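You operate a simulated robot arm through the tools that you are given. There is no shell and no other tool.

The job below is to be done with a simulated two-armed robot. You get a single attempt, and the scene is never put back.

JOB
Buff the toe of the size 40 shoe from the grey mat.
Fine: switch the wheel on first and off after; put the shoe back in its place on the mat; leave the other shoe alone. Set down upright: what you pick out.

It is judged by the outcome, as a careful person would: the job done as asked, and still so three seconds after it is handed in. It fails if anything else is knocked over, pushed out of place, dropped, spilled or broken.

ROBOT AND FRAMES
Two 7-joint arms with fingered hands on one trunk that stands fixed in place. Base frame: the origin is at the foot of the trunk, x ahead of it, y to its left, z up. Lengths are in mm, angles in degrees, forces in N, time in s.
The left shoulder is at [30, 120, 1188], the right one opposite. Each reaches about 860 mm from its shoulder. Payload 4 kg a hand.
The TCP of each hand is the grasp point between the finger pads, 19 mm short of the fingertips. In the tool frame z runs along the fingers and y along their closing line. The gripper opens to 120 mm; its body begins 53 mm behind the TCP. The gripper is a hand of 3 fingers: y runs from the thumb to the fingers, the wrist lies at [0, 0, -219] in the tool frame, and closing takes about 1.5 s.
Orientation is that of the tool frame in the base frame, as a unit quaternion [x, y, z, w]. With the fingers straight down and closing along the base's y, the tool's x points along the base's -x, its y along +y and its z along -z.

CONTROLS
- The arms move only by the tool apply_moves. It takes "left_rows", "right_rows" or both (then of equal length, played together; a hand with none holds still); each is a list that holds one entry, the list of rows, each a list of 7 numbers: the turn, a rotation vector about the tool's x, y, z in units of 4 degrees (1.0 is 4 degrees), then the shift along the tool's x, y, z in units of 30 mm (1.0 is 30 mm), then the opening in per cent of the stroke, from 0 (shut) to 100 (fully open). In form: [[[ax, ay, az, dx, dy, dz, hand], ...]]. A call has 1 to 20 rows; each row shifts and turns the commanded pose from where the row before left it, along the tool's axes as they then stand. A call with a number of a shift or a turn outside -1 to 1 is refused whole. Rows are played at 5 a second. More than 50 mm and 8.6 degrees between two rows, or a gripper value outside its range, and nothing of the call is played. Where a pose cannot be reached the arm comes as near as it can. A force on the tool above 40 N (or 10 N above the force at the start of the call, whichever is more), or a blocked arm, ends the call early, and 0.2 s more pass. Each finger travels about 72 mm/s and halts on what it meets, pressing with about 26 N; the grip force reading is that of the motor and also rises with nothing between the fingers. The clock runs only during rows and for 0.2 s after the last one: add rows that do not move to give the fingers time. The reply holds the time, the measured pose of the TCP, the force on the tool along the base axes, the opening and the grip force, in the units named above and with some noise, with the torque about the TCP (base axes, N m) and any sound that the robot's microphone picked up.
- Cameras (640 x 400 px; columns grow to the right, rows downward): "scene" is now at [59.4, -17.5, 1740.4]; the picture's right is [-0.22, -0.97, 0.00], its down [-0.72, 0.17, -0.67] and it looks along [0.66, -0.15, -0.74] (base axes); focal length 363 px, centre (320, 200). "left" rides on the left gripper at [-66, -4, -79] in its tool frame; the picture's right is [0.05, -1.00, 0.00], its down [0.76, 0.04, -0.64] and it looks along [0.64, 0.03, 0.77] (tool axes); focal length 251 px, centre (320, 200). "right" rides on the right gripper at [66, -4, -79] in its tool frame; the picture's right is [0.05, 1.00, 0.00], its down [-0.76, 0.04, -0.64] and it looks along [-0.64, 0.04, 0.77] (tool axes); focal length 251 px, centre (320, 200). There is no depth. A picture from a camera that has moved, and an enlarged one, comes with that camera's place and axes in the base frame and with its lens.
- grab_frame(camera): a new picture of that camera. It takes no simulated time.
- raise_lower(by): moves the trunk up (or, below 0, down) by that many mm; the arms and the scene camera ride with it, the base frame stays. It gives what a move gives, with no picture.
- set_grasp(shape, hand): the hand has 3 fingers and takes this shape, open, in about a second: jaw (thumb against the fingers, like two jaws); tri (thumb and two fingers); tip (a fingertip pinch); poke (one finger out to press); point (the index stretched); flat (the hand flat); cup (the hand cupped); fist (a fist). The gripper value then closes the fingers along that shape, each until it touches; the sizes above hold for jaw. It gives what a move gives, with no picture.
- aim_head(pan, tilt): turns the head with the scene camera to pan (to the left, within 120 degrees either way) and tilt (down, from -29 to 69), counted from straight ahead of the robot. It gives what a move gives.
- enlarge(camera, box): a new picture of the part [left, top, right, bottom] of that camera's present view, enlarged. It takes no simulated time.
- sign_off(): hands the job in; it is judged then, once.

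Nothing tells you positions but the pictures and the camera data. Unless the task says otherwise, let go and move clear before handing in.

The tools are called as name(argument=value, ...) on one line, values as JSON. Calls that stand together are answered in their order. apply_moves: Moves the arms, as the interface text tells. Its arguments: {"type":"object","properties":{"left_rows":{"type":"array"},"right_rows":{"type":"array"}},"required":[]} The other tools are called the same way: raise_lower (by) moves the trunk up or down; set_grasp (shape, hand) gives the hand a shape; aim_head (pan, tilt) turns the head that bears the scene camera; grab_frame (camera) takes a picture; enlarge (camera, box) takes an enlarged picture of a part of a camera's view; sign_off () hands the job in.

At the start:

```text
clock: 0.0
left_ee_pos: [496.0, 82.0, 1359.5]
left_orientation: [0.001, 1.0, 0.0, 0.0]
left_contact_force: [-0.5, 0.5, -0.2]
left_wrist_torque: [-0.01, -0.04, -0.01]
left_grip_width: 119.8
left_finger_force: 0.1
left_shape: jaw
right_ee_pos: [415.7, -375.3, 1414.8]
right_orientation: [0.0, 1.0, 0.0, 0.001]
right_contact_force: [0.5, -0.5, 1.2]
right_wrist_torque: [-0.01, 0.04, 0.01]
right_grip_width: 120.0
right_finger_force: 0.0
right_shape: jaw
trunk travel left (down, up): [-400.0, 140.0]
head pan, tilt (commanded): [-12.9, 47.6]
```

scene: 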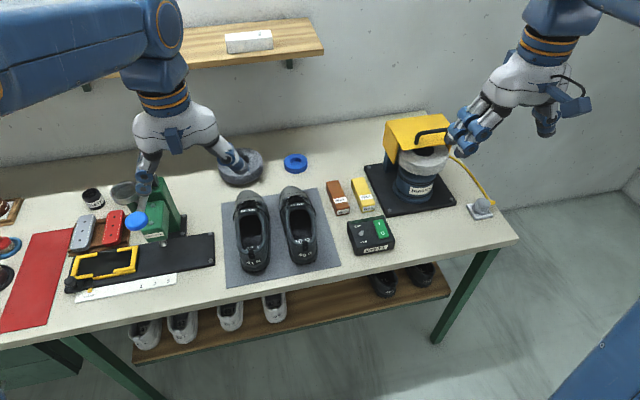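
right: 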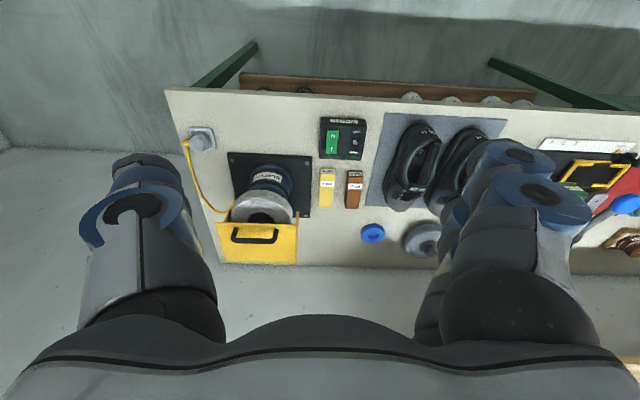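
left: 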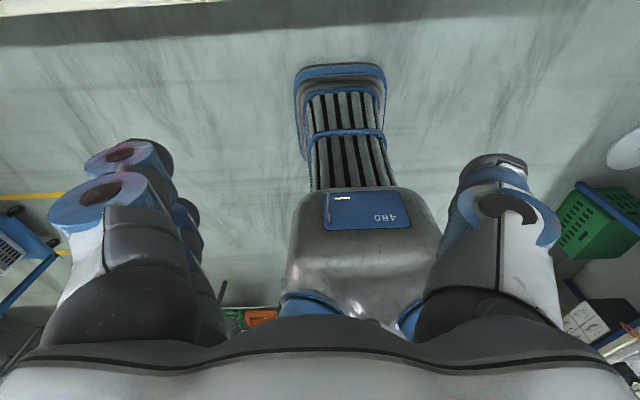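

I see a workbench with a grey mat carrying two dark shoes, a buffing machine with a yellow hood on the right, and a control box with green buttons beside the mat. I will enlarge the pictures to read the size marks and the switch.

enlarge(camera="scene", box=[215, 170, 345, 290])

enlarge(camera="scene", box=[320, 100, 520, 270])

enlarge(camera="right", box=[180, 90, 500, 270])

enlarge(camera="scene", box=[0, 150, 240, 310])

```text
3.33 times, centred on (280, 230) of scene
camera zoom: at [59.4, -17.5, 1740.4], right [-0.22, -0.97, 0.0], down [-0.72, 0.17, -0.67], along [0.66, -0.15, -0.74], focal length 1209 px, centre (453, 100)
```

zoom: 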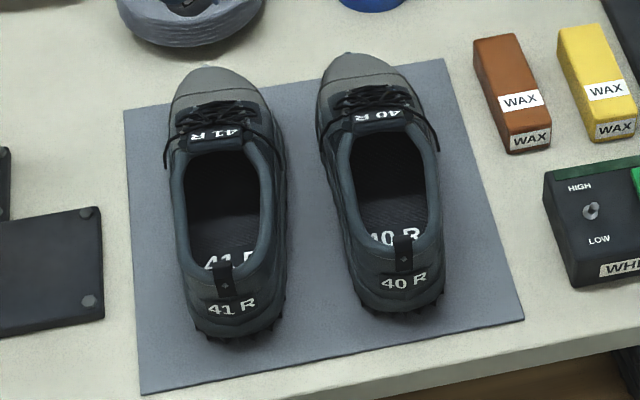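

```text
2.35 times, centred on (420, 185) of scene
camera zoom: at [59.4, -17.5, 1740.4], right [-0.22, -0.97, 0.0], down [-0.72, 0.17, -0.67], along [0.66, -0.15, -0.74], focal length 853 px, centre (85, 235)
```

zoom: 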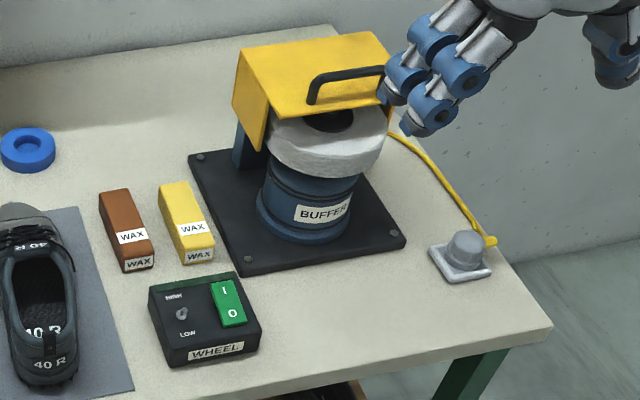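

```text
2.00 times, centred on (340, 180) of right
camera zoom: at [348.8, -377.6, 1493.1], right [-0.05, 1.0, 0.0], down [0.76, 0.04, 0.64], along [0.64, 0.04, -0.77], focal length 503 px, centre (280, 240)
```

zoom: 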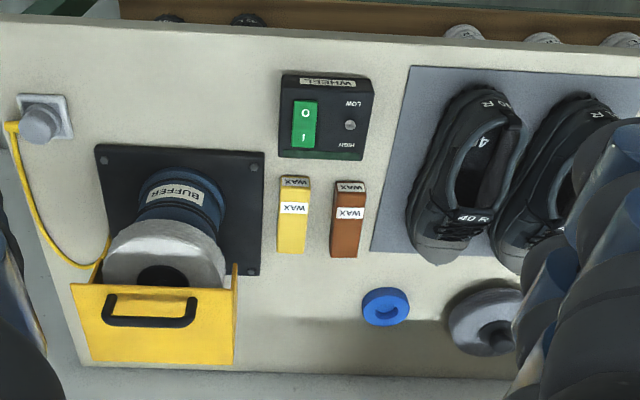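

```text
2.50 times, centred on (120, 230) of scene
camera zoom: at [59.4, -17.5, 1740.4], right [-0.22, -0.97, 0.0], down [-0.72, 0.17, -0.67], along [0.66, -0.15, -0.74], focal length 907 px, centre (820, 125)
```

zoom: 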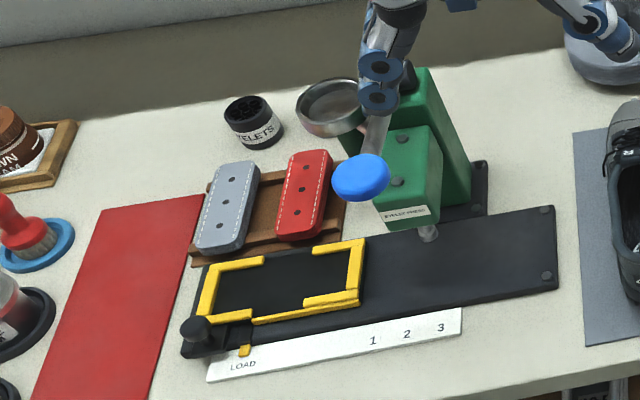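

The shoe on the right of the mat is marked 40 R, its twin 41 R, and the rocker switch of the wheel box shows I at the far end and O at the near end. I look closer at the buffing wheel, the hood and the box before moving.

enlarge(camera="right", box=[170, 110, 330, 270])

enlarge(camera="scene", box=[340, 100, 460, 220])

enlarge(camera="scene", box=[335, 200, 415, 260])

enlarge(camera="scene", box=[215, 170, 335, 290])

```text
2.50 times, centred on (250, 190) of right
camera zoom: at [348.8, -377.6, 1493.1], right [-0.05, 1.0, 0.0], down [0.76, 0.04, 0.64], along [0.64, 0.04, -0.77], focal length 629 px, centre (495, 225)
```

zoom: 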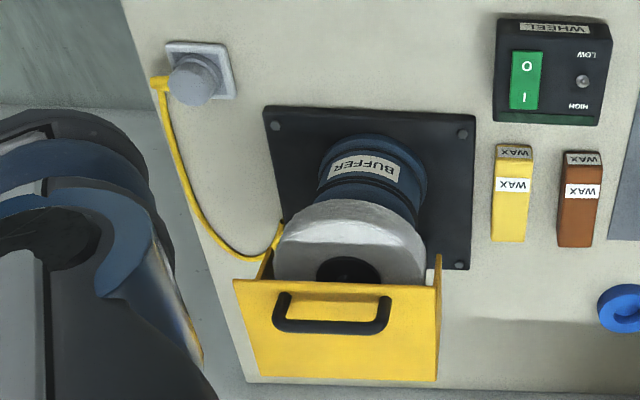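

```text
3.33 times, centred on (400, 160) of scene
camera zoom: at [59.4, -17.5, 1740.4], right [-0.22, -0.97, 0.0], down [-0.72, 0.17, -0.67], along [0.66, -0.15, -0.74], focal length 1209 px, centre (53, 333)
```

zoom: 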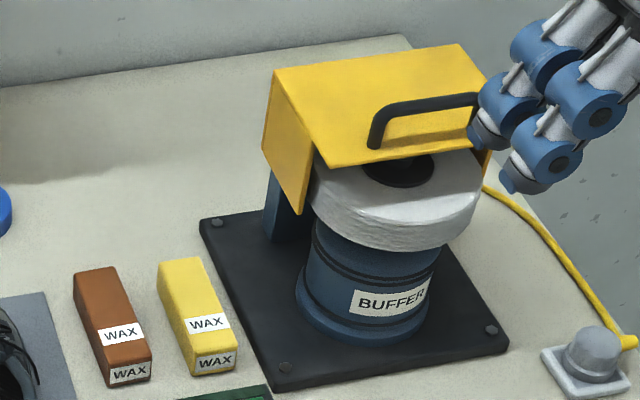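

```text
6.67 times, centred on (375, 230) of scene
camera zoom: at [59.4, -17.5, 1740.4], right [-0.22, -0.97, 0.0], down [-0.72, 0.17, -0.67], along [0.66, -0.15, -0.74], focal length 2418 px, centre (-47, 0)
```

zoom: 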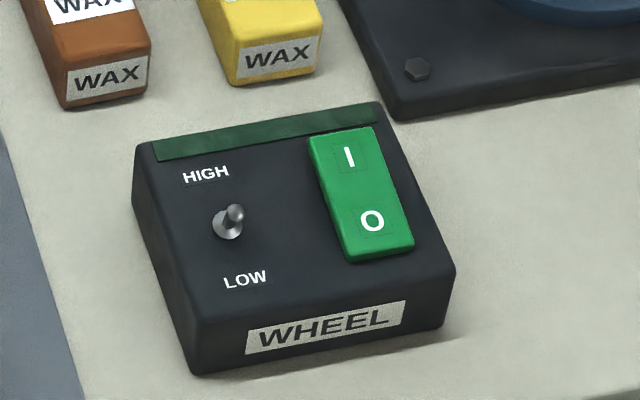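

```text
3.33 times, centred on (275, 230) of scene
camera zoom: at [59.4, -17.5, 1740.4], right [-0.22, -0.97, 0.0], down [-0.72, 0.17, -0.67], along [0.66, -0.15, -0.74], focal length 1209 px, centre (470, 100)
```

zoom: 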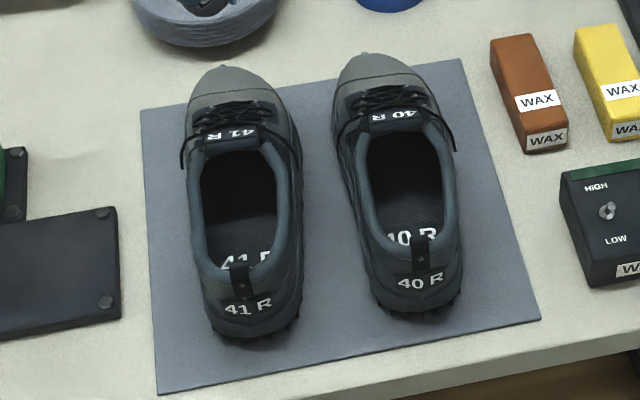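

The wheel lies flat on a vertical axis, with its rim open toward the robot under the yellow hood; the rocker is at about x 637, y -327, z 925. I shape the right hand for poking and look at where its finger sits.

set_grasp(hand="right", shape="poke")

grab_frame(camera="right")

grab_frame(camera="scene")

```text
clock: 0.9
left_ee_pos: [496.5, 81.9, 1361.8]
left_orientation: [0.0, 1.0, 0.0, 0.0]
left_contact_force: [0.0, 0.3, -0.4]
left_wrist_torque: [-0.01, 0.06, -0.02]
left_grip_width: 120.0
left_finger_force: 0.0
left_shape: jaw
right_ee_pos: [414.5, -375.1, 1415.5]
right_orientation: [0.0, 1.0, 0.0, 0.0]
right_contact_force: [0.2, 0.1, 0.0]
right_wrist_torque: [0.01, 0.03, 0.03]
right_grip_width: 0.2
right_finger_force: 0.1
right_shape: poke
trunk travel left (down, up): [-400.0, 140.0]
head pan, tilt (commanded): [-12.9, 47.6]
```

```text
taken
camera right: at [348.8, -377.6, 1493.1], right [-0.05, 1.0, 0.0], down [0.76, 0.04, 0.64], along [0.64, 0.04, -0.77], focal length 251 px, centre (320, 200)
```

right: 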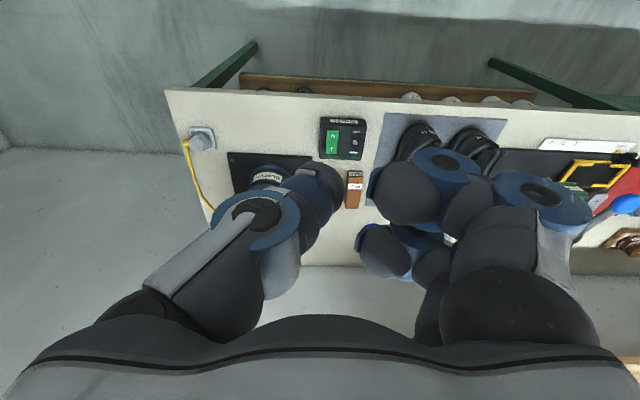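

```text
taken
camera scene: at [59.4, -17.5, 1740.4], right [-0.22, -0.97, 0.0], down [-0.72, 0.17, -0.67], along [0.66, -0.15, -0.74], focal length 363 px, centre (320, 200)
```

scene: 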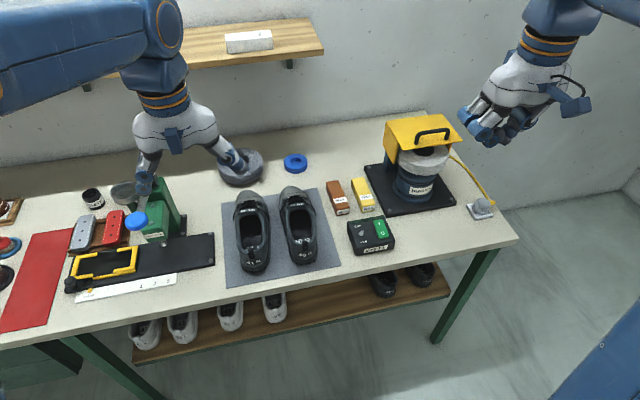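

The hand has changed shape but I cannot yet tell which finger sticks out. I enlarge both views of it.

enlarge(camera="scene", box=[430, 40, 610, 160])

enlarge(camera="right", box=[130, 90, 610, 390])

```text
3.33 times, centred on (520, 100) of scene
camera zoom: at [59.4, -17.5, 1740.4], right [-0.22, -0.97, 0.0], down [-0.72, 0.17, -0.67], along [0.66, -0.15, -0.74], focal length 1209 px, centre (-347, 533)
```

zoom: 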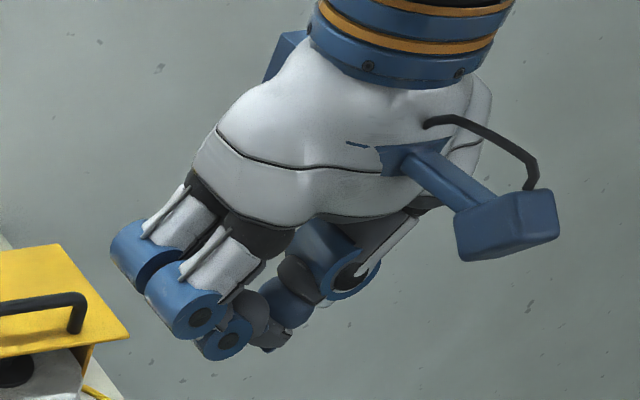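

```text
1.33 times, centred on (370, 240) of right
camera zoom: at [348.8, -377.6, 1493.1], right [-0.05, 1.0, 0.0], down [0.76, 0.04, 0.64], along [0.64, 0.04, -0.77], focal length 335 px, centre (253, 147)
```

zoom: 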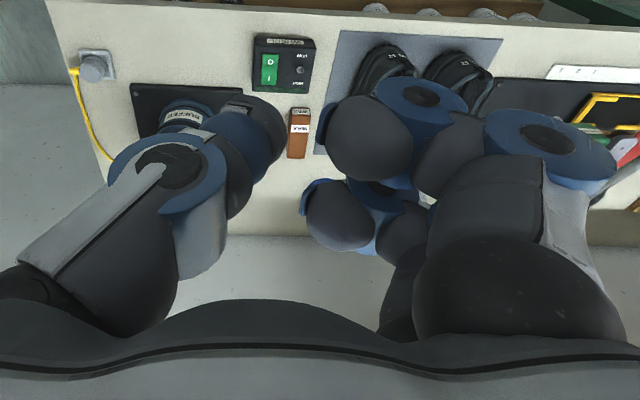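

The poke shape leaves all fingers half bent, so its pressing tip is unclear. I try the point shape, which stretches the index.

set_grasp(hand="right", shape="point")

enlarge(camera="scene", box=[430, 40, 610, 160])

enlarge(camera="right", box=[130, 90, 610, 390])

```text
clock: 1.8
left_ee_pos: [494.3, 82.3, 1359.3]
left_orientation: [0.0, 1.0, 0.0, 0.001]
left_contact_force: [0.6, 1.0, -0.2]
left_wrist_torque: [-0.03, 0.0, -0.02]
left_grip_width: 120.2
left_finger_force: 0.1
left_shape: jaw
right_ee_pos: [413.8, -374.7, 1414.4]
right_orientation: [0.0, 1.0, 0.0, 0.0]
right_contact_force: [0.2, -0.6, 0.1]
right_wrist_torque: [-0.01, 0.01, 0.01]
right_grip_width: 0.0
right_finger_force: 0.1
right_shape: point
trunk travel left (down, up): [-400.0, 140.0]
head pan, tilt (commanded): [-12.9, 47.6]
```

```text
3.33 times, centred on (520, 100) of scene
camera zoom: at [59.4, -17.5, 1740.4], right [-0.22, -0.97, 0.0], down [-0.72, 0.17, -0.67], along [0.66, -0.15, -0.74], focal length 1209 px, centre (-347, 533)
```

zoom: 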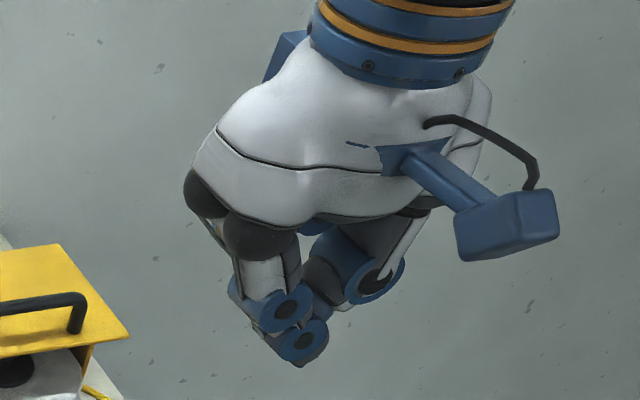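

```text
1.33 times, centred on (370, 240) of right
camera zoom: at [348.8, -377.6, 1493.1], right [-0.05, 1.0, 0.0], down [0.76, 0.04, 0.64], along [0.64, 0.04, -0.77], focal length 335 px, centre (253, 147)
```

zoom: 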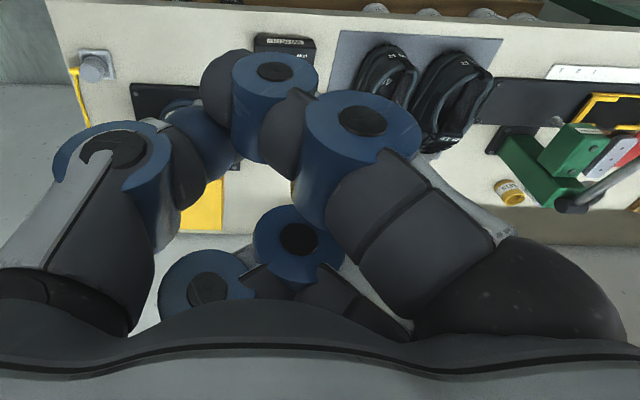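

The hand seems to report a shut opening in this shape. I command it open with still rows to see how the index then stands.

apply_moves(right_rows=[[[0, 0, 0, 0, 0, 0, 100], [0, 0, 0, 0, 0, 0, 100], [0, 0, 0, 0, 0, 0, 100], [0, 0, 0, 0, 0, 0, 100], [0, 0, 0, 0, 0, 0, 100], [0, 0, 0, 0, 0, 0, 100]]])

enlarge(camera="scene", box=[430, 40, 610, 160])

enlarge(camera="right", box=[130, 90, 610, 390])

```text
clock: 3.2
left_ee_pos: [495.3, 83.0, 1360.0]
left_orientation: [0.0, 1.0, 0.0, 0.0]
left_contact_force: [-0.3, 0.4, 0.0]
left_wrist_torque: [-0.04, 0.03, 0.0]
left_grip_width: 119.8
left_finger_force: 0.0
left_shape: jaw
right_ee_pos: [413.8, -375.4, 1413.0]
right_orientation: [0.001, 1.0, 0.0, 0.0]
right_contact_force: [0.2, -0.2, -0.9]
right_wrist_torque: [0.0, -0.01, -0.02]
right_grip_width: 0.0
right_finger_force: 0.1
right_shape: point
trunk travel left (down, up): [-400.0, 140.0]
head pan, tilt (commanded): [-12.9, 47.6]
```

```text
3.33 times, centred on (520, 100) of scene
camera zoom: at [59.4, -17.5, 1740.4], right [-0.22, -0.97, 0.0], down [-0.72, 0.17, -0.67], along [0.66, -0.15, -0.74], focal length 1209 px, centre (-347, 533)
```

zoom: 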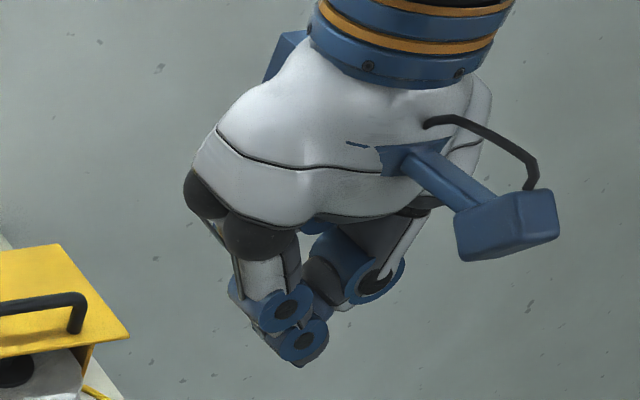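

```text
1.33 times, centred on (370, 240) of right
camera zoom: at [348.8, -377.6, 1493.1], right [-0.05, 1.0, 0.0], down [0.76, 0.04, 0.64], along [0.64, 0.04, -0.77], focal length 335 px, centre (253, 147)
```

zoom: 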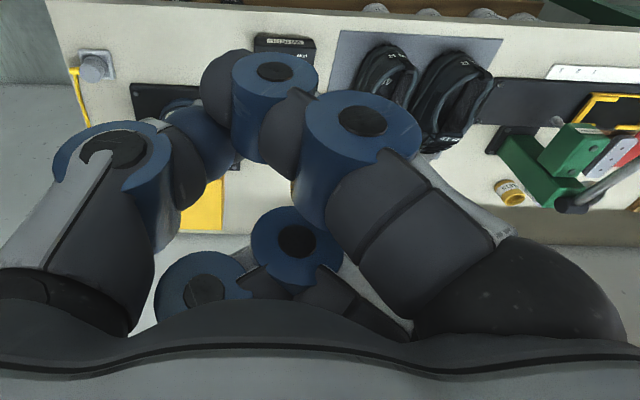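

In the point shape the stretched index ends close to the grasp line, about 20–30 mm past the TCP. I carry the right hand to a hover above the I end of the rocker, and move the left hand a little to the left to keep it clear.

apply_moves(right_rows=[[[0, 0, 0, -0.6, 0.13, 0.745, 100], [0, 0, 0, -0.6, 0.13, 0.745, 100], [0, 0, 0, -0.6, 0.13, 0.745, 100], [0, 0, 0, -0.6, 0.13, 0.745, 100], [0, 0, 0, -0.6, 0.13, 0.745, 100], [0, 0, 0, -0.6, 0.13, 0.745, 100], [0, 0, 0, -0.6, 0.13, 0.745, 100], [0, 0, 0, -0.6, 0.13, 0.745, 100], [0, 0, 0, -0.6, 0.13, 0.745, 100], [0, 0, 0, -0.6, 0.13, 0.745, 100], [0, 0, 0, -0.6, 0.13, 0.745, 100], [0, 0, 0, -0.6, 0.13, 0.745, 100], [0, 0, 0, -0.6, 0.13, 0.745, 100], [0, 0, 0, -0.6, 0.13, 0.745, 100]]], left_rows=[[[0, 0, 0, 0.3, 0.5, 0, 100], [0, 0, 0, 0.3, 0.5, 0, 100], [0, 0, 0, 0.3, 0.5, 0, 100], [0, 0, 0, 0.3, 0.5, 0, 100], [0, 0, 0, 0.3, 0.5, 0, 100], [0, 0, 0, 0.3, 0.5, 0, 100], [0, 0, 0, 0.3, 0.5, 0, 100], [0, 0, 0, 0.3, 0.5, 0, 100], [0, 0, 0, 0.3, 0.5, 0, 100], [0, 0, 0, 0.3, 0.5, 0, 100], [0, 0, 0, 0, 0, 0, 100], [0, 0, 0, 0, 0, 0, 100], [0, 0, 0, 0, 0, 0, 100], [0, 0, 0, 0, 0, 0, 100]]])

grab_frame(camera="right")

grab_frame(camera="scene")

```text
clock: 6.2
left_ee_pos: [407.7, 230.9, 1361.8]
left_orientation: [0.0, 1.0, 0.0, -0.001]
left_contact_force: [0.9, -0.8, -0.9]
left_wrist_torque: [-0.04, -0.01, 0.0]
left_grip_width: 120.1
left_finger_force: 0.0
left_shape: jaw
right_ee_pos: [657.8, -319.0, 1100.5]
right_orientation: [-0.001, 1.0, -0.001, -0.001]
right_contact_force: [-0.1, 0.6, 0.3]
right_wrist_torque: [-0.01, 0.0, -0.01]
right_grip_width: 0.1
right_finger_force: 0.0
right_shape: point
right hand out of reach, approached as far as the arm can: row 14
trunk travel left (down, up): [-400.0, 140.0]
head pan, tilt (commanded): [-12.9, 47.6]
```

```text
taken
camera right: at [592.1, -321.0, 1178.4], right [-0.06, 1.0, 0.0], down [0.77, 0.04, 0.64], along [0.64, 0.04, -0.77], focal length 251 px, centre (320, 200)
```

right: 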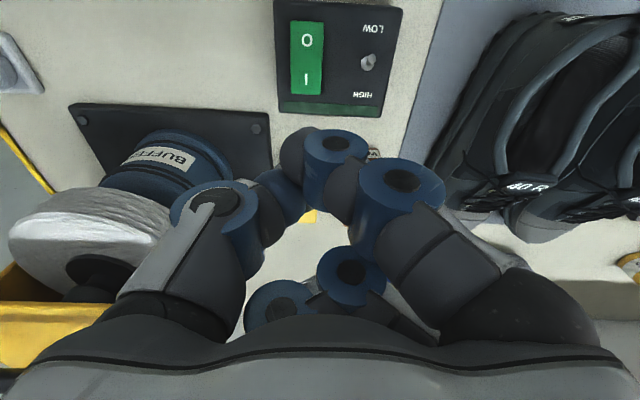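

```text
taken
camera scene: at [60.3, -17.3, 1740.4], right [-0.22, -0.97, 0.0], down [-0.72, 0.17, -0.67], along [0.66, -0.15, -0.74], focal length 363 px, centre (320, 200)
```

scene: 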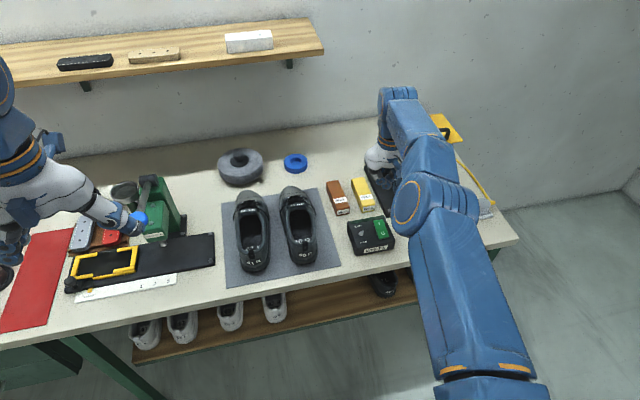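

The straight-down hand is at the edge of its reach here at TCP (658, -319, 1100), with the rocker just ahead of the index tip. I tilt the fingers forward by 20 degrees to bring the wrist nearer and go down to z 1000.

apply_moves(right_rows=[[[0, -1, 0, 0, 0, 0, 100], [0, -1, 0, 0, 0, 0, 100], [0, -1, 0, 0, 0, 0, 100], [0, -1, 0, 0, 0, 0, 100], [0, -1, 0, 0, 0, 0, 100], [0, 0, 0, 0.285, 0, 0.783, 100], [0, 0, 0, 0.285, 0, 0.783, 100], [0, 0, 0, 0.285, 0, 0.783, 100], [0, 0, 0, 0.285, 0, 0.783, 100], [0, 0, 0, 0, 0, 0, 100]]])

grab_frame(camera="right")

grab_frame(camera="scene")

```text
clock: 8.4
left_ee_pos: [405.6, 231.7, 1360.1]
left_orientation: [0.0, 1.0, -0.001, 0.0]
left_contact_force: [-0.1, -0.1, 0.4]
left_wrist_torque: [0.0, 0.0, 0.01]
left_grip_width: 119.8
left_finger_force: 0.0
left_shape: jaw
right_ee_pos: [654.6, -317.6, 1001.7]
right_orientation: [-0.001, 0.985, 0.001, 0.174]
right_contact_force: [-0.8, 0.4, 0.1]
right_wrist_torque: [-0.03, 0.0, -0.01]
right_grip_width: 0.0
right_finger_force: 0.0
right_shape: point
trunk travel left (down, up): [-400.0, 140.0]
head pan, tilt (commanded): [-12.9, 47.6]
```

```text
taken
camera right: at [565.9, -319.3, 1052.2], right [-0.05, 1.0, -0.02], down [0.5, 0.04, 0.87], along [0.87, 0.03, -0.5], focal length 251 px, centre (320, 200)
```

right: 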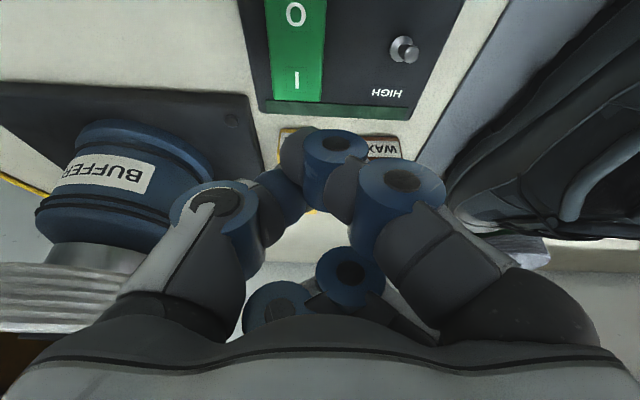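

```text
taken
camera scene: at [58.8, -17.2, 1740.5], right [-0.22, -0.97, 0.0], down [-0.72, 0.17, -0.67], along [0.66, -0.15, -0.74], focal length 363 px, centre (320, 200)
```

scene: 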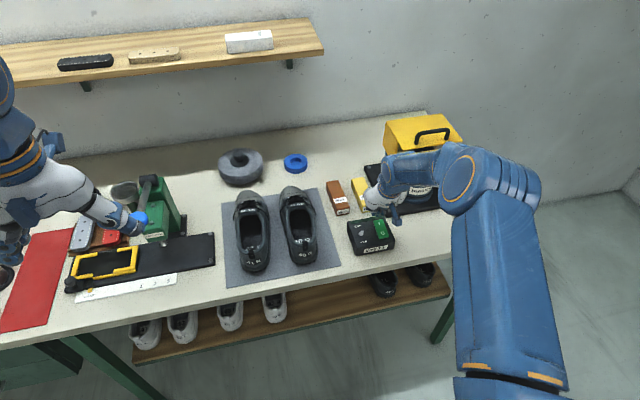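

The index tip is now roughly above the I letter at (656, -330), about 45 mm over the rocker. I check with an enlarged scene view that the index is the lowest part before pressing.

enlarge(camera="scene", box=[335, 150, 455, 260])

enlarge(camera="right", box=[200, 0, 460, 230])

```text
3.64 times, centred on (395, 205) of scene
camera zoom: at [58.8, -17.2, 1740.5], right [-0.22, -0.97, 0.0], down [-0.72, 0.17, -0.67], along [0.66, -0.15, -0.74], focal length 1319 px, centre (47, 182)
```

zoom: 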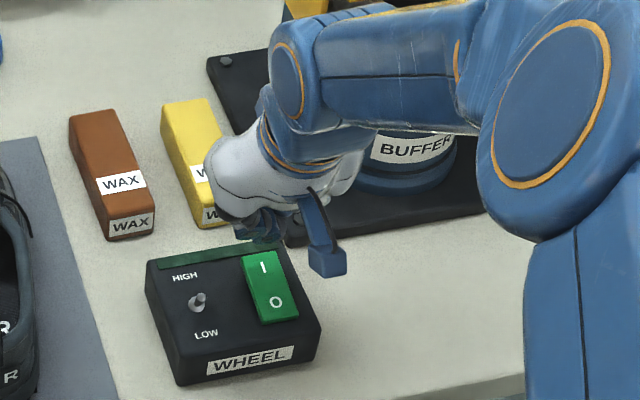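

```text
1.74 times, centred on (330, 115) of right
camera zoom: at [565.9, -319.3, 1052.2], right [-0.05, 1.0, -0.02], down [0.5, 0.04, 0.87], along [0.87, 0.03, -0.5], focal length 437 px, centre (303, 348)
```

zoom: 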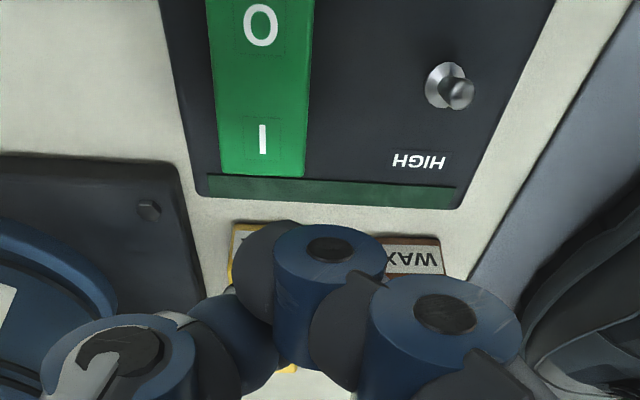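

The index is the lowest part of the hand, it aims at the I end, and the wax blocks lie farther off. I go down 35 mm with a small trim and check again.

apply_moves(right_rows=[[[0, 0, 0, 0.121, -0.067, 0.577, 100], [0, 0, 0, 0.121, -0.067, 0.577, 100], [0, 0, 0, 0, 0, 0, 100]]])

enlarge(camera="right", box=[200, 0, 460, 230])

enlarge(camera="scene", box=[335, 150, 455, 260])

```text
clock: 9.2
left_ee_pos: [405.7, 231.0, 1360.7]
left_orientation: [0.0, 1.0, 0.0, 0.0]
left_contact_force: [0.1, -0.2, 0.1]
left_wrist_torque: [0.01, 0.03, -0.01]
left_grip_width: 120.2
left_finger_force: 0.1
left_shape: jaw
right_ee_pos: [659.8, -320.4, 965.9]
right_orientation: [0.0, 0.985, 0.0, 0.173]
right_contact_force: [0.4, 0.4, -0.3]
right_wrist_torque: [-0.02, 0.0, 0.0]
right_grip_width: 0.0
right_finger_force: 0.1
right_shape: point
trunk travel left (down, up): [-400.0, 140.0]
head pan, tilt (commanded): [-12.9, 47.6]
```

```text
1.74 times, centred on (330, 115) of right
camera zoom: at [570.8, -322.6, 1015.9], right [-0.05, 1.0, -0.02], down [0.5, 0.04, 0.87], along [0.87, 0.04, -0.5], focal length 437 px, centre (303, 348)
```

zoom: 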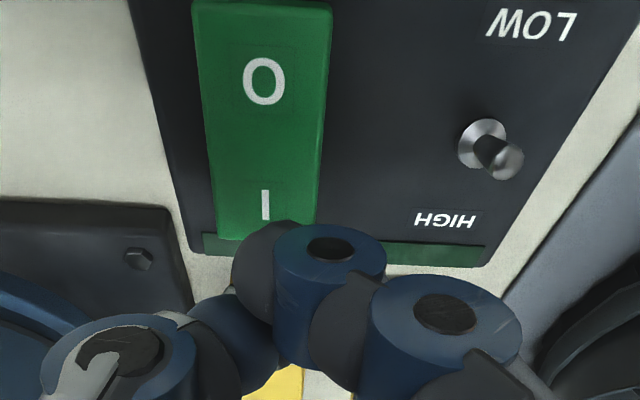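

```text
3.64 times, centred on (395, 205) of scene
camera zoom: at [59.3, -17.4, 1740.4], right [-0.22, -0.97, 0.0], down [-0.72, 0.17, -0.67], along [0.66, -0.15, -0.74], focal length 1319 px, centre (47, 182)
```

zoom: 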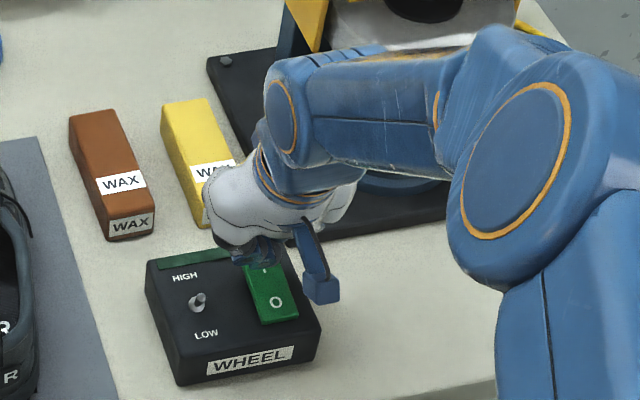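

The tip is right over the I end, some 5–10 mm above it. I press down slowly in 3 mm steps, watching the force.

apply_moves(right_rows=[[[0, 0, 0, 0.034, 0, 0.094, 100], [0, 0, 0, 0.034, 0, 0.094, 100], [0, 0, 0, 0.034, 0, 0.094, 100], [0, 0, 0, 0, 0, 0, 100]]])

```text
clock: 10.2
left_ee_pos: [406.3, 231.1, 1360.7]
left_orientation: [0.0, 1.0, 0.0, 0.0]
left_contact_force: [0.3, 0.0, -0.3]
left_wrist_torque: [0.03, 0.01, -0.04]
left_grip_width: 120.0
left_finger_force: 0.0
left_shape: jaw
right_ee_pos: [661.7, -319.6, 956.8]
right_orientation: [0.0, 0.985, 0.0, 0.174]
right_contact_force: [-0.1, 0.1, 0.6]
right_wrist_torque: [-0.02, -0.01, -0.04]
right_grip_width: 0.1
right_finger_force: 0.0
right_shape: point
trunk travel left (down, up): [-400.0, 140.0]
head pan, tilt (commanded): [-12.9, 47.6]
```

There is no contact yet at TCP z 957. I continue down in 3 mm steps.

apply_moves(right_rows=[[[0, 0, 0, 0.034, 0, 0.094, 100], [0, 0, 0, 0.034, 0, 0.094, 100], [0, 0, 0, 0, 0, 0, 100]]])

enlarge(camera="right", box=[200, 0, 460, 230])

enlarge(camera="scene", box=[345, 190, 425, 260])

```text
clock: 11.0
left_ee_pos: [407.2, 232.5, 1360.4]
left_orientation: [0.001, 1.0, 0.0, -0.001]
left_contact_force: [-0.4, 0.1, -0.6]
left_wrist_torque: [0.03, -0.01, -0.04]
left_grip_width: 119.9
left_finger_force: 0.1
left_shape: jaw
right_ee_pos: [661.7, -321.9, 951.5]
right_orientation: [0.0, 0.985, 0.0, 0.173]
right_contact_force: [-0.2, -0.7, -0.5]
right_wrist_torque: [-0.02, 0.03, -0.02]
right_grip_width: 0.0
right_finger_force: 0.0
right_shape: point
trunk travel left (down, up): [-400.0, 140.0]
head pan, tilt (commanded): [-12.9, 47.6]
```

```text
1.74 times, centred on (330, 115) of right
camera zoom: at [572.0, -323.7, 1002.5], right [-0.05, 1.0, -0.02], down [0.5, 0.04, 0.87], along [0.87, 0.04, -0.5], focal length 437 px, centre (303, 348)
```

zoom: 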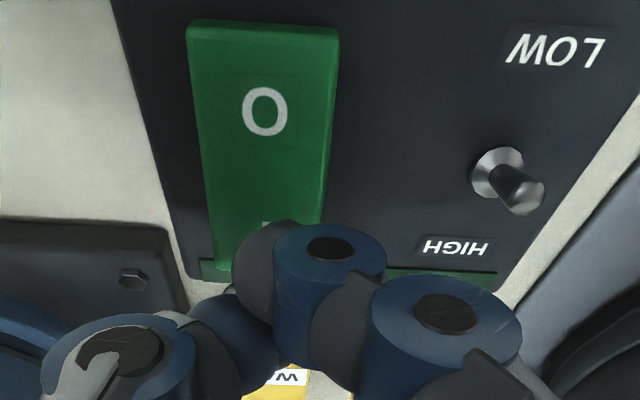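

```text
5.71 times, centred on (385, 225) of scene
camera zoom: at [59.5, -17.4, 1740.4], right [-0.22, -0.97, 0.0], down [-0.72, 0.17, -0.67], along [0.66, -0.15, -0.74], focal length 2072 px, centre (-51, 57)
```

zoom: 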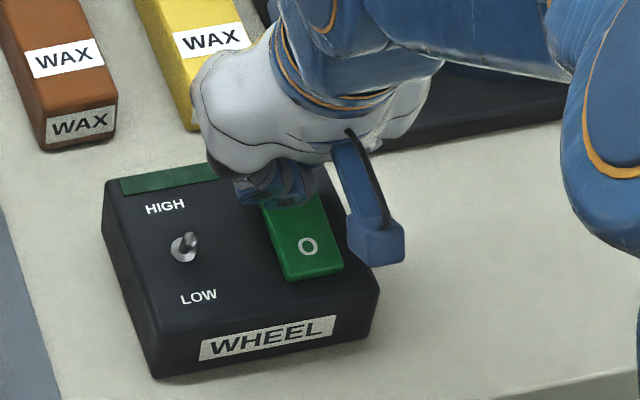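

Still free at z 951 with the tip hovering on the I half. I keep lowering in small steps.

apply_moves(right_rows=[[[0, 0, 0, 0.044, 0, 0.09, 100], [0, 0, 0, 0.044, 0, 0.09, 100], [0, 0, 0, 0.034, 0, 0.094, 100], [0, 0, 0, 0, 0, 0, 100]]])

enlarge(camera="right", box=[200, 0, 460, 230])

enlarge(camera="scene", box=[345, 190, 425, 260])

```text
clock: 12.0
left_ee_pos: [406.4, 232.8, 1360.1]
left_orientation: [0.001, 1.0, 0.0, 0.0]
left_contact_force: [0.9, -0.4, 0.4]
left_wrist_torque: [-0.02, 0.0, -0.03]
left_grip_width: 119.8
left_finger_force: 0.0
left_shape: jaw
right_ee_pos: [660.4, -321.0, 941.8]
right_orientation: [0.001, 0.985, 0.0, 0.174]
right_contact_force: [0.0, -0.3, 0.3]
right_wrist_torque: [0.0, 0.01, -0.01]
right_grip_width: 0.0
right_finger_force: 0.1
right_shape: point
trunk travel left (down, up): [-400.0, 140.0]
head pan, tilt (commanded): [-12.9, 47.6]
```

```text
1.74 times, centred on (330, 115) of right
camera zoom: at [572.0, -323.9, 993.5], right [-0.05, 1.0, -0.02], down [0.5, 0.04, 0.87], along [0.87, 0.04, -0.5], focal length 437 px, centre (303, 348)
```

zoom: 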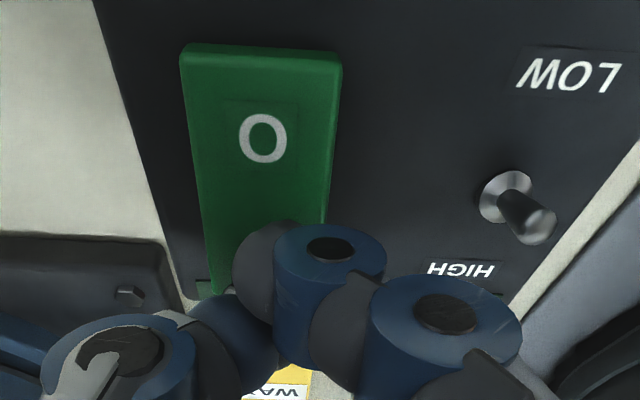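

```text
5.71 times, centred on (385, 225) of scene
camera zoom: at [59.5, -17.4, 1740.4], right [-0.22, -0.97, 0.0], down [-0.72, 0.17, -0.67], along [0.66, -0.15, -0.74], focal length 2072 px, centre (-51, 57)
```

zoom: 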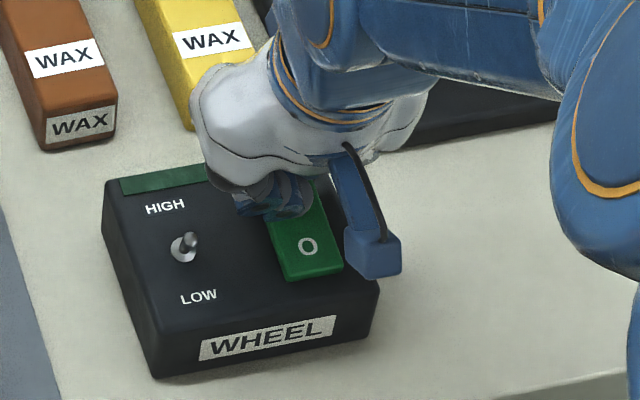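

Still no contact at z 942. I continue with three more 3 mm steps.

apply_moves(right_rows=[[[0, 0, 0, 0.034, 0, 0.094, 100], [0, 0, 0, 0.034, 0, 0.094, 100], [0, 0, 0, 0, 0, 0, 100]]])

enlarge(camera="right", box=[200, 0, 460, 230])

enlarge(camera="scene", box=[345, 190, 425, 260])

```text
clock: 12.8
left_ee_pos: [406.5, 231.9, 1361.1]
left_orientation: [0.0, 1.0, 0.0, 0.0]
left_contact_force: [0.2, 0.3, -0.3]
left_wrist_torque: [-0.02, -0.02, 0.01]
left_grip_width: 119.6
left_finger_force: 0.1
left_shape: jaw
right_ee_pos: [661.9, -320.3, 937.6]
right_orientation: [0.0, 0.985, 0.0, 0.175]
right_contact_force: [0.9, 1.0, 4.3]
right_wrist_torque: [-0.02, 0.07, -0.04]
right_grip_width: 0.1
right_finger_force: 0.1
right_shape: point
trunk travel left (down, up): [-400.0, 140.0]
head pan, tilt (commanded): [-12.9, 47.6]
```

```text
1.74 times, centred on (330, 115) of right
camera zoom: at [571.8, -323.1, 988.5], right [-0.05, 1.0, -0.02], down [0.5, 0.04, 0.87], along [0.87, 0.03, -0.5], focal length 437 px, centre (303, 348)
```

zoom: 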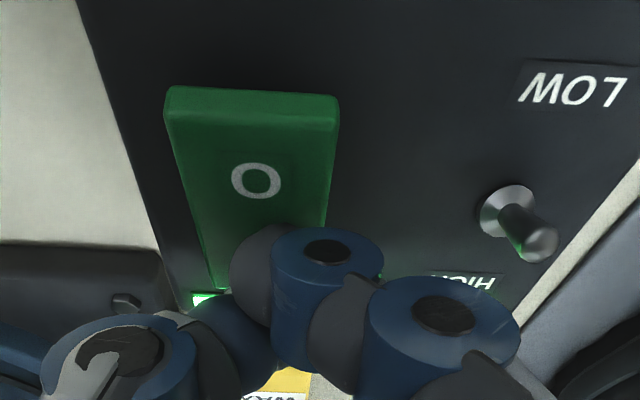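

```text
5.71 times, centred on (385, 225) of scene
camera zoom: at [59.0, -17.0, 1740.5], right [-0.22, -0.97, 0.0], down [-0.72, 0.16, -0.67], along [0.66, -0.15, -0.74], focal length 2072 px, centre (-51, 57)
```

zoom: 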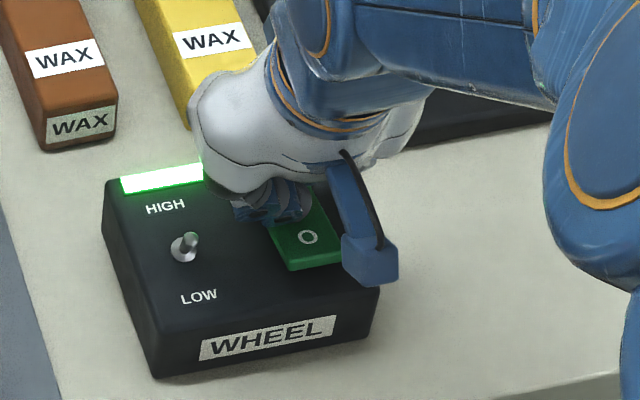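

The indicator strip is lit green and the rocker has tipped, so the wheel is on. I lift the finger away straight up, then look.

apply_moves(right_rows=[[[0, 0, 0, -0.171, 0, -0.47, 100], [0, 0, 0, -0.3, 0, -0.82, 100], [0, 0, 0, -0.3, 0, -0.82, 100], [0, 0, 0, -0.3, 0, -0.82, 100], [0, 0, 0, -0.3, 0, -0.82, 100], [0, 0, 0, -0.3, 0, -0.82, 100], [0, 0, 0, 0, 0, 0, 100]]])

grab_frame(camera="scene")

grab_frame(camera="right")

```text
clock: 14.4
left_ee_pos: [405.1, 230.2, 1359.5]
left_orientation: [0.0, 1.0, 0.0, 0.0]
left_contact_force: [0.6, 0.0, 0.4]
left_wrist_torque: [0.01, 0.04, 0.0]
left_grip_width: 119.9
left_finger_force: 0.1
left_shape: jaw
right_ee_pos: [663.7, -321.6, 1084.7]
right_orientation: [0.0, 0.985, 0.0, 0.173]
right_contact_force: [-0.2, -0.8, -0.6]
right_wrist_torque: [0.01, 0.01, 0.03]
right_grip_width: 0.0
right_finger_force: 0.0
right_shape: point
trunk travel left (down, up): [-400.0, 140.0]
head pan, tilt (commanded): [-12.9, 47.6]
```

```text
taken
camera scene: at [59.8, -17.6, 1740.4], right [-0.22, -0.97, 0.0], down [-0.72, 0.17, -0.67], along [0.66, -0.15, -0.74], focal length 363 px, centre (320, 200)
```

scene: 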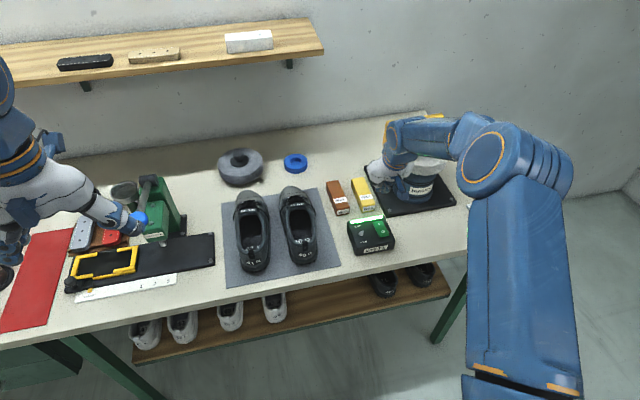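

```text
taken
camera right: at [574.8, -323.4, 1135.1], right [-0.05, 1.0, -0.02], down [0.5, 0.04, 0.87], along [0.87, 0.04, -0.5], focal length 251 px, centre (320, 200)
```

right: 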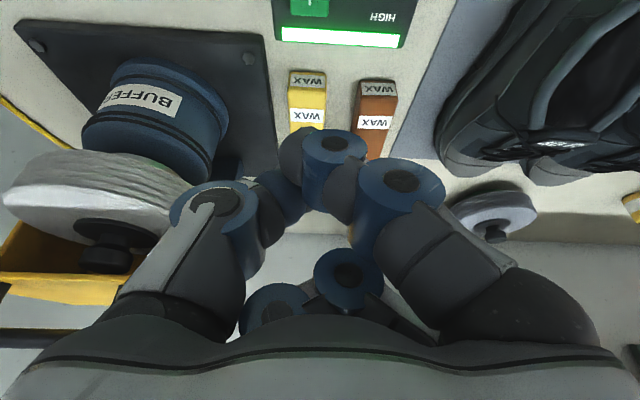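

The wheel is on and nothing was disturbed. Next I draw the right hand back in front of the buffer, at about (474, -491, 1085), to study the wheel with the wrist camera in jaw shape.

apply_moves(right_rows=[[[0, 0, 0, 0.9, -0.3, -0.33, 100], [0, 0, 0, 0.9, -0.8, -0.33, 100], [0, 0, 0, 0.85, -0.9, -0.31, 100], [0, 0, 0, 0.85, -0.9, -0.31, 100], [0, 0, 0, 0.85, -0.9, -0.31, 100], [0, 0, 0, 0.8, -0.9, -0.29, 100], [0, 0, 0, 0.8, -0.9, -0.29, 100], [0, 0, 0, 0, 0, 0, 100]]])

set_grasp(hand="right", shape="jaw")

grab_frame(camera="right")

grab_frame(camera="scene")

```text
clock: 16.2
left_ee_pos: [407.6, 232.0, 1359.7]
left_orientation: [-0.001, 1.0, 0.0, -0.001]
left_contact_force: [-0.3, 0.7, 0.5]
left_wrist_torque: [0.0, 0.01, -0.02]
left_grip_width: 119.9
left_finger_force: 0.1
left_shape: jaw
right_ee_pos: [470.2, -487.8, 1082.1]
right_orientation: [0.0, 0.985, 0.001, 0.173]
right_contact_force: [0.3, 0.7, -0.7]
right_wrist_torque: [-0.01, 0.02, 0.0]
right_grip_width: 0.0
right_finger_force: 0.1
right_shape: point
trunk travel left (down, up): [-400.0, 140.0]
head pan, tilt (commanded): [-12.9, 47.6]
```

```text
clock: 17.1
left_ee_pos: [407.0, 231.5, 1360.4]
left_orientation: [0.0, 1.0, 0.001, 0.0]
left_contact_force: [-0.1, 0.5, -0.6]
left_wrist_torque: [-0.02, 0.0, 0.01]
left_grip_width: 119.9
left_finger_force: 0.0
left_shape: jaw
right_ee_pos: [469.9, -489.1, 1082.5]
right_orientation: [0.0, 0.985, 0.0, 0.173]
right_contact_force: [-0.4, 0.1, -0.3]
right_wrist_torque: [-0.03, 0.02, 0.01]
right_grip_width: 119.8
right_finger_force: 0.1
right_shape: jaw
trunk travel left (down, up): [-400.0, 140.0]
head pan, tilt (commanded): [-12.9, 47.6]
```

```text
taken
camera right: at [381.0, -491.6, 1134.3], right [-0.05, 1.0, -0.02], down [0.5, 0.04, 0.87], along [0.87, 0.04, -0.5], focal length 251 px, centre (320, 200)
```

right: 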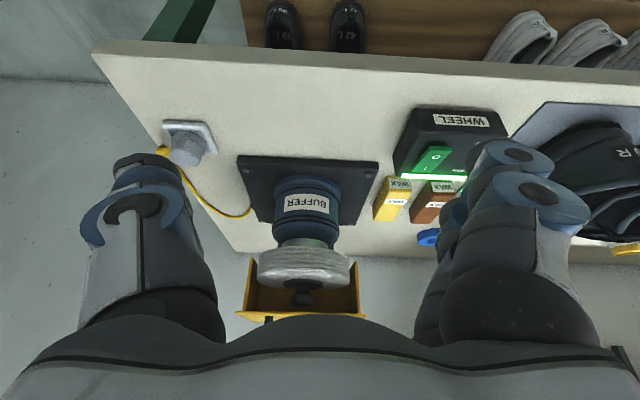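

```text
taken
camera scene: at [59.2, -17.5, 1740.4], right [-0.22, -0.97, 0.0], down [-0.72, 0.17, -0.67], along [0.66, -0.15, -0.74], focal length 363 px, centre (320, 200)
```

scene: 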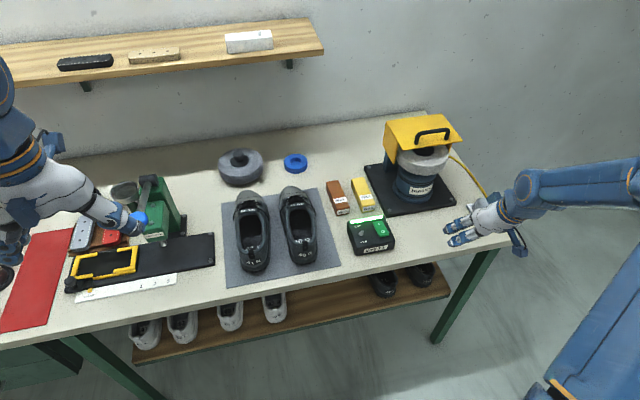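

enlarge(camera="right", box=[220, 150, 400, 330])

enlarge(camera="scene", box=[355, 100, 475, 220])

enlarge(camera="right", box=[440, 80, 640, 260])

```text
2.22 times, centred on (310, 240) of right
camera zoom: at [381.0, -491.6, 1134.3], right [-0.05, 1.0, -0.02], down [0.5, 0.04, 0.87], along [0.87, 0.04, -0.5], focal length 559 px, centre (342, 111)
```

zoom: 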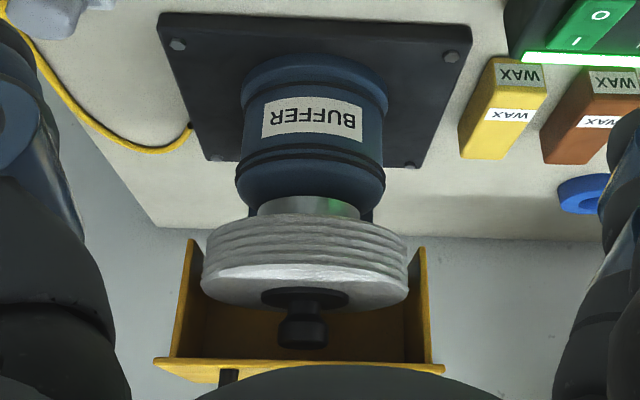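

```text
3.33 times, centred on (415, 160) of scene
camera zoom: at [59.2, -17.5, 1740.4], right [-0.22, -0.97, 0.0], down [-0.72, 0.17, -0.67], along [0.66, -0.15, -0.74], focal length 1209 px, centre (3, 333)
```

zoom: 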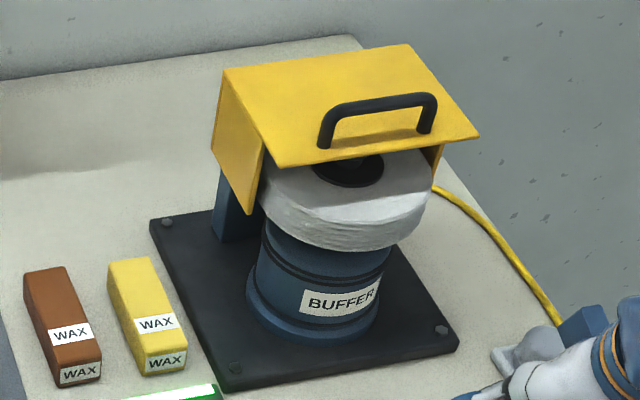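

```text
2.22 times, centred on (540, 170) of right
camera zoom: at [381.0, -491.6, 1134.3], right [-0.05, 1.0, -0.02], down [0.5, 0.04, 0.87], along [0.87, 0.04, -0.5], focal length 559 px, centre (-169, 267)
```

zoom: 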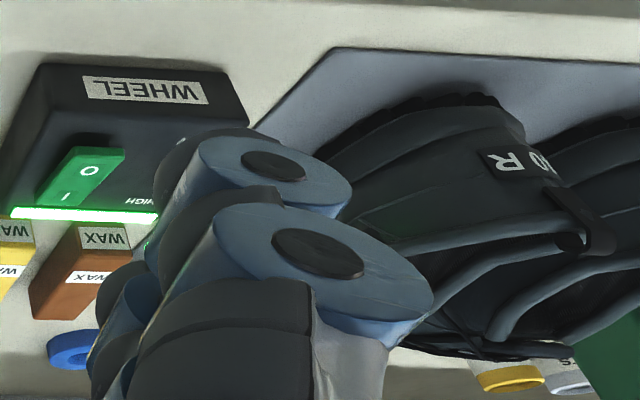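

The wheel's rim spans about z 1018–1050 with its front at x 715, y -497, and the hood's front edge is at x 761, z 1099, so the rim's front is open. Now I bring the right hand above the 40 shoe to study its pose before gripping.

apply_moves(right_rows=[[[0, 0, 0, -0.278, 0.985, -0.09, 100], [0, 0, 0, -0.278, 0.985, -0.09, 100], [0, 0, 0, -0.278, 0.985, -0.09, 100], [0, 0, 0, -0.278, 0.985, -0.09, 100], [0, 0, 0, -0.278, 0.985, -0.09, 100], [0, 0, 0, -0.278, 0.985, -0.09, 100], [0, 0, 0, -0.278, 0.985, -0.09, 100], [0, 0, 0, -0.278, 0.985, -0.09, 100], [0, 0, 0, -0.278, 0.985, -0.09, 100], [0, 0, 0, -0.278, 0.985, -0.09, 100], [0, 0, 0, -0.278, 0.985, -0.09, 100], [0, 0, 0, -0.278, 0.985, -0.09, 100], [0, 0, 0, -0.278, 0.985, -0.09, 100], [0, 1, 0, 0, 0, 0, 100], [0, 1, 0, 0, 0, 0, 100], [0, 1, 0, 0, 0, 0, 100], [0, 1, 0, 0, 0, 0, 100], [0, 1, 0, 0, 0, 0, 100], [0, 0, 0, 0, 0, 0, 100]]])

grab_frame(camera="right")

grab_frame(camera="scene")

```text
clock: 21.1
left_ee_pos: [406.9, 232.1, 1360.1]
left_orientation: [0.0, 1.0, 0.0, 0.0]
left_contact_force: [0.2, -0.7, 0.0]
left_wrist_torque: [-0.02, 0.03, 0.01]
left_grip_width: 119.8
left_finger_force: 0.0
left_shape: jaw
right_ee_pos: [560.0, -104.4, 1153.7]
right_orientation: [0.001, 1.0, 0.001, -0.001]
right_contact_force: [-0.3, -0.2, -0.1]
right_wrist_torque: [-0.02, -0.04, -0.04]
right_grip_width: 120.2
right_finger_force: 0.0
right_shape: jaw
trunk travel left (down, up): [-400.0, 140.0]
head pan, tilt (commanded): [-12.9, 47.6]
```

```text
taken
camera right: at [494.3, -106.6, 1231.9], right [-0.05, 1.0, 0.0], down [0.77, 0.04, 0.64], along [0.64, 0.04, -0.77], focal length 251 px, centre (320, 200)
```

right: 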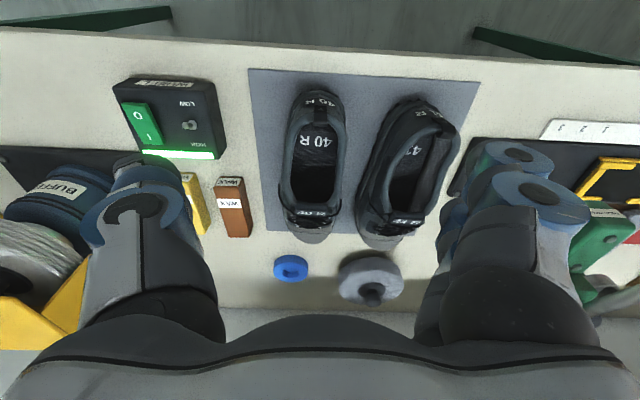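

```text
taken
camera scene: at [59.0, -17.7, 1740.4], right [-0.22, -0.97, 0.0], down [-0.72, 0.17, -0.67], along [0.66, -0.15, -0.74], focal length 363 px, centre (320, 200)
```

scene: 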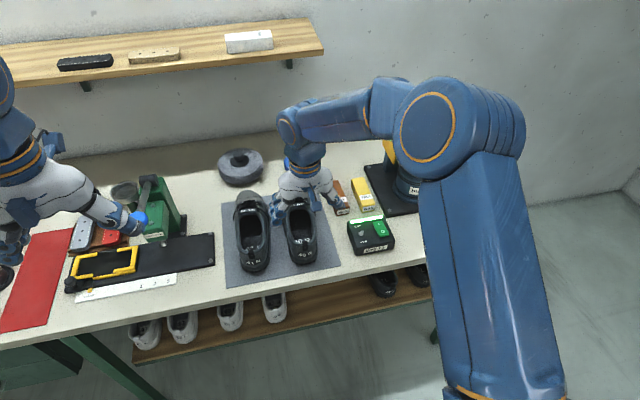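

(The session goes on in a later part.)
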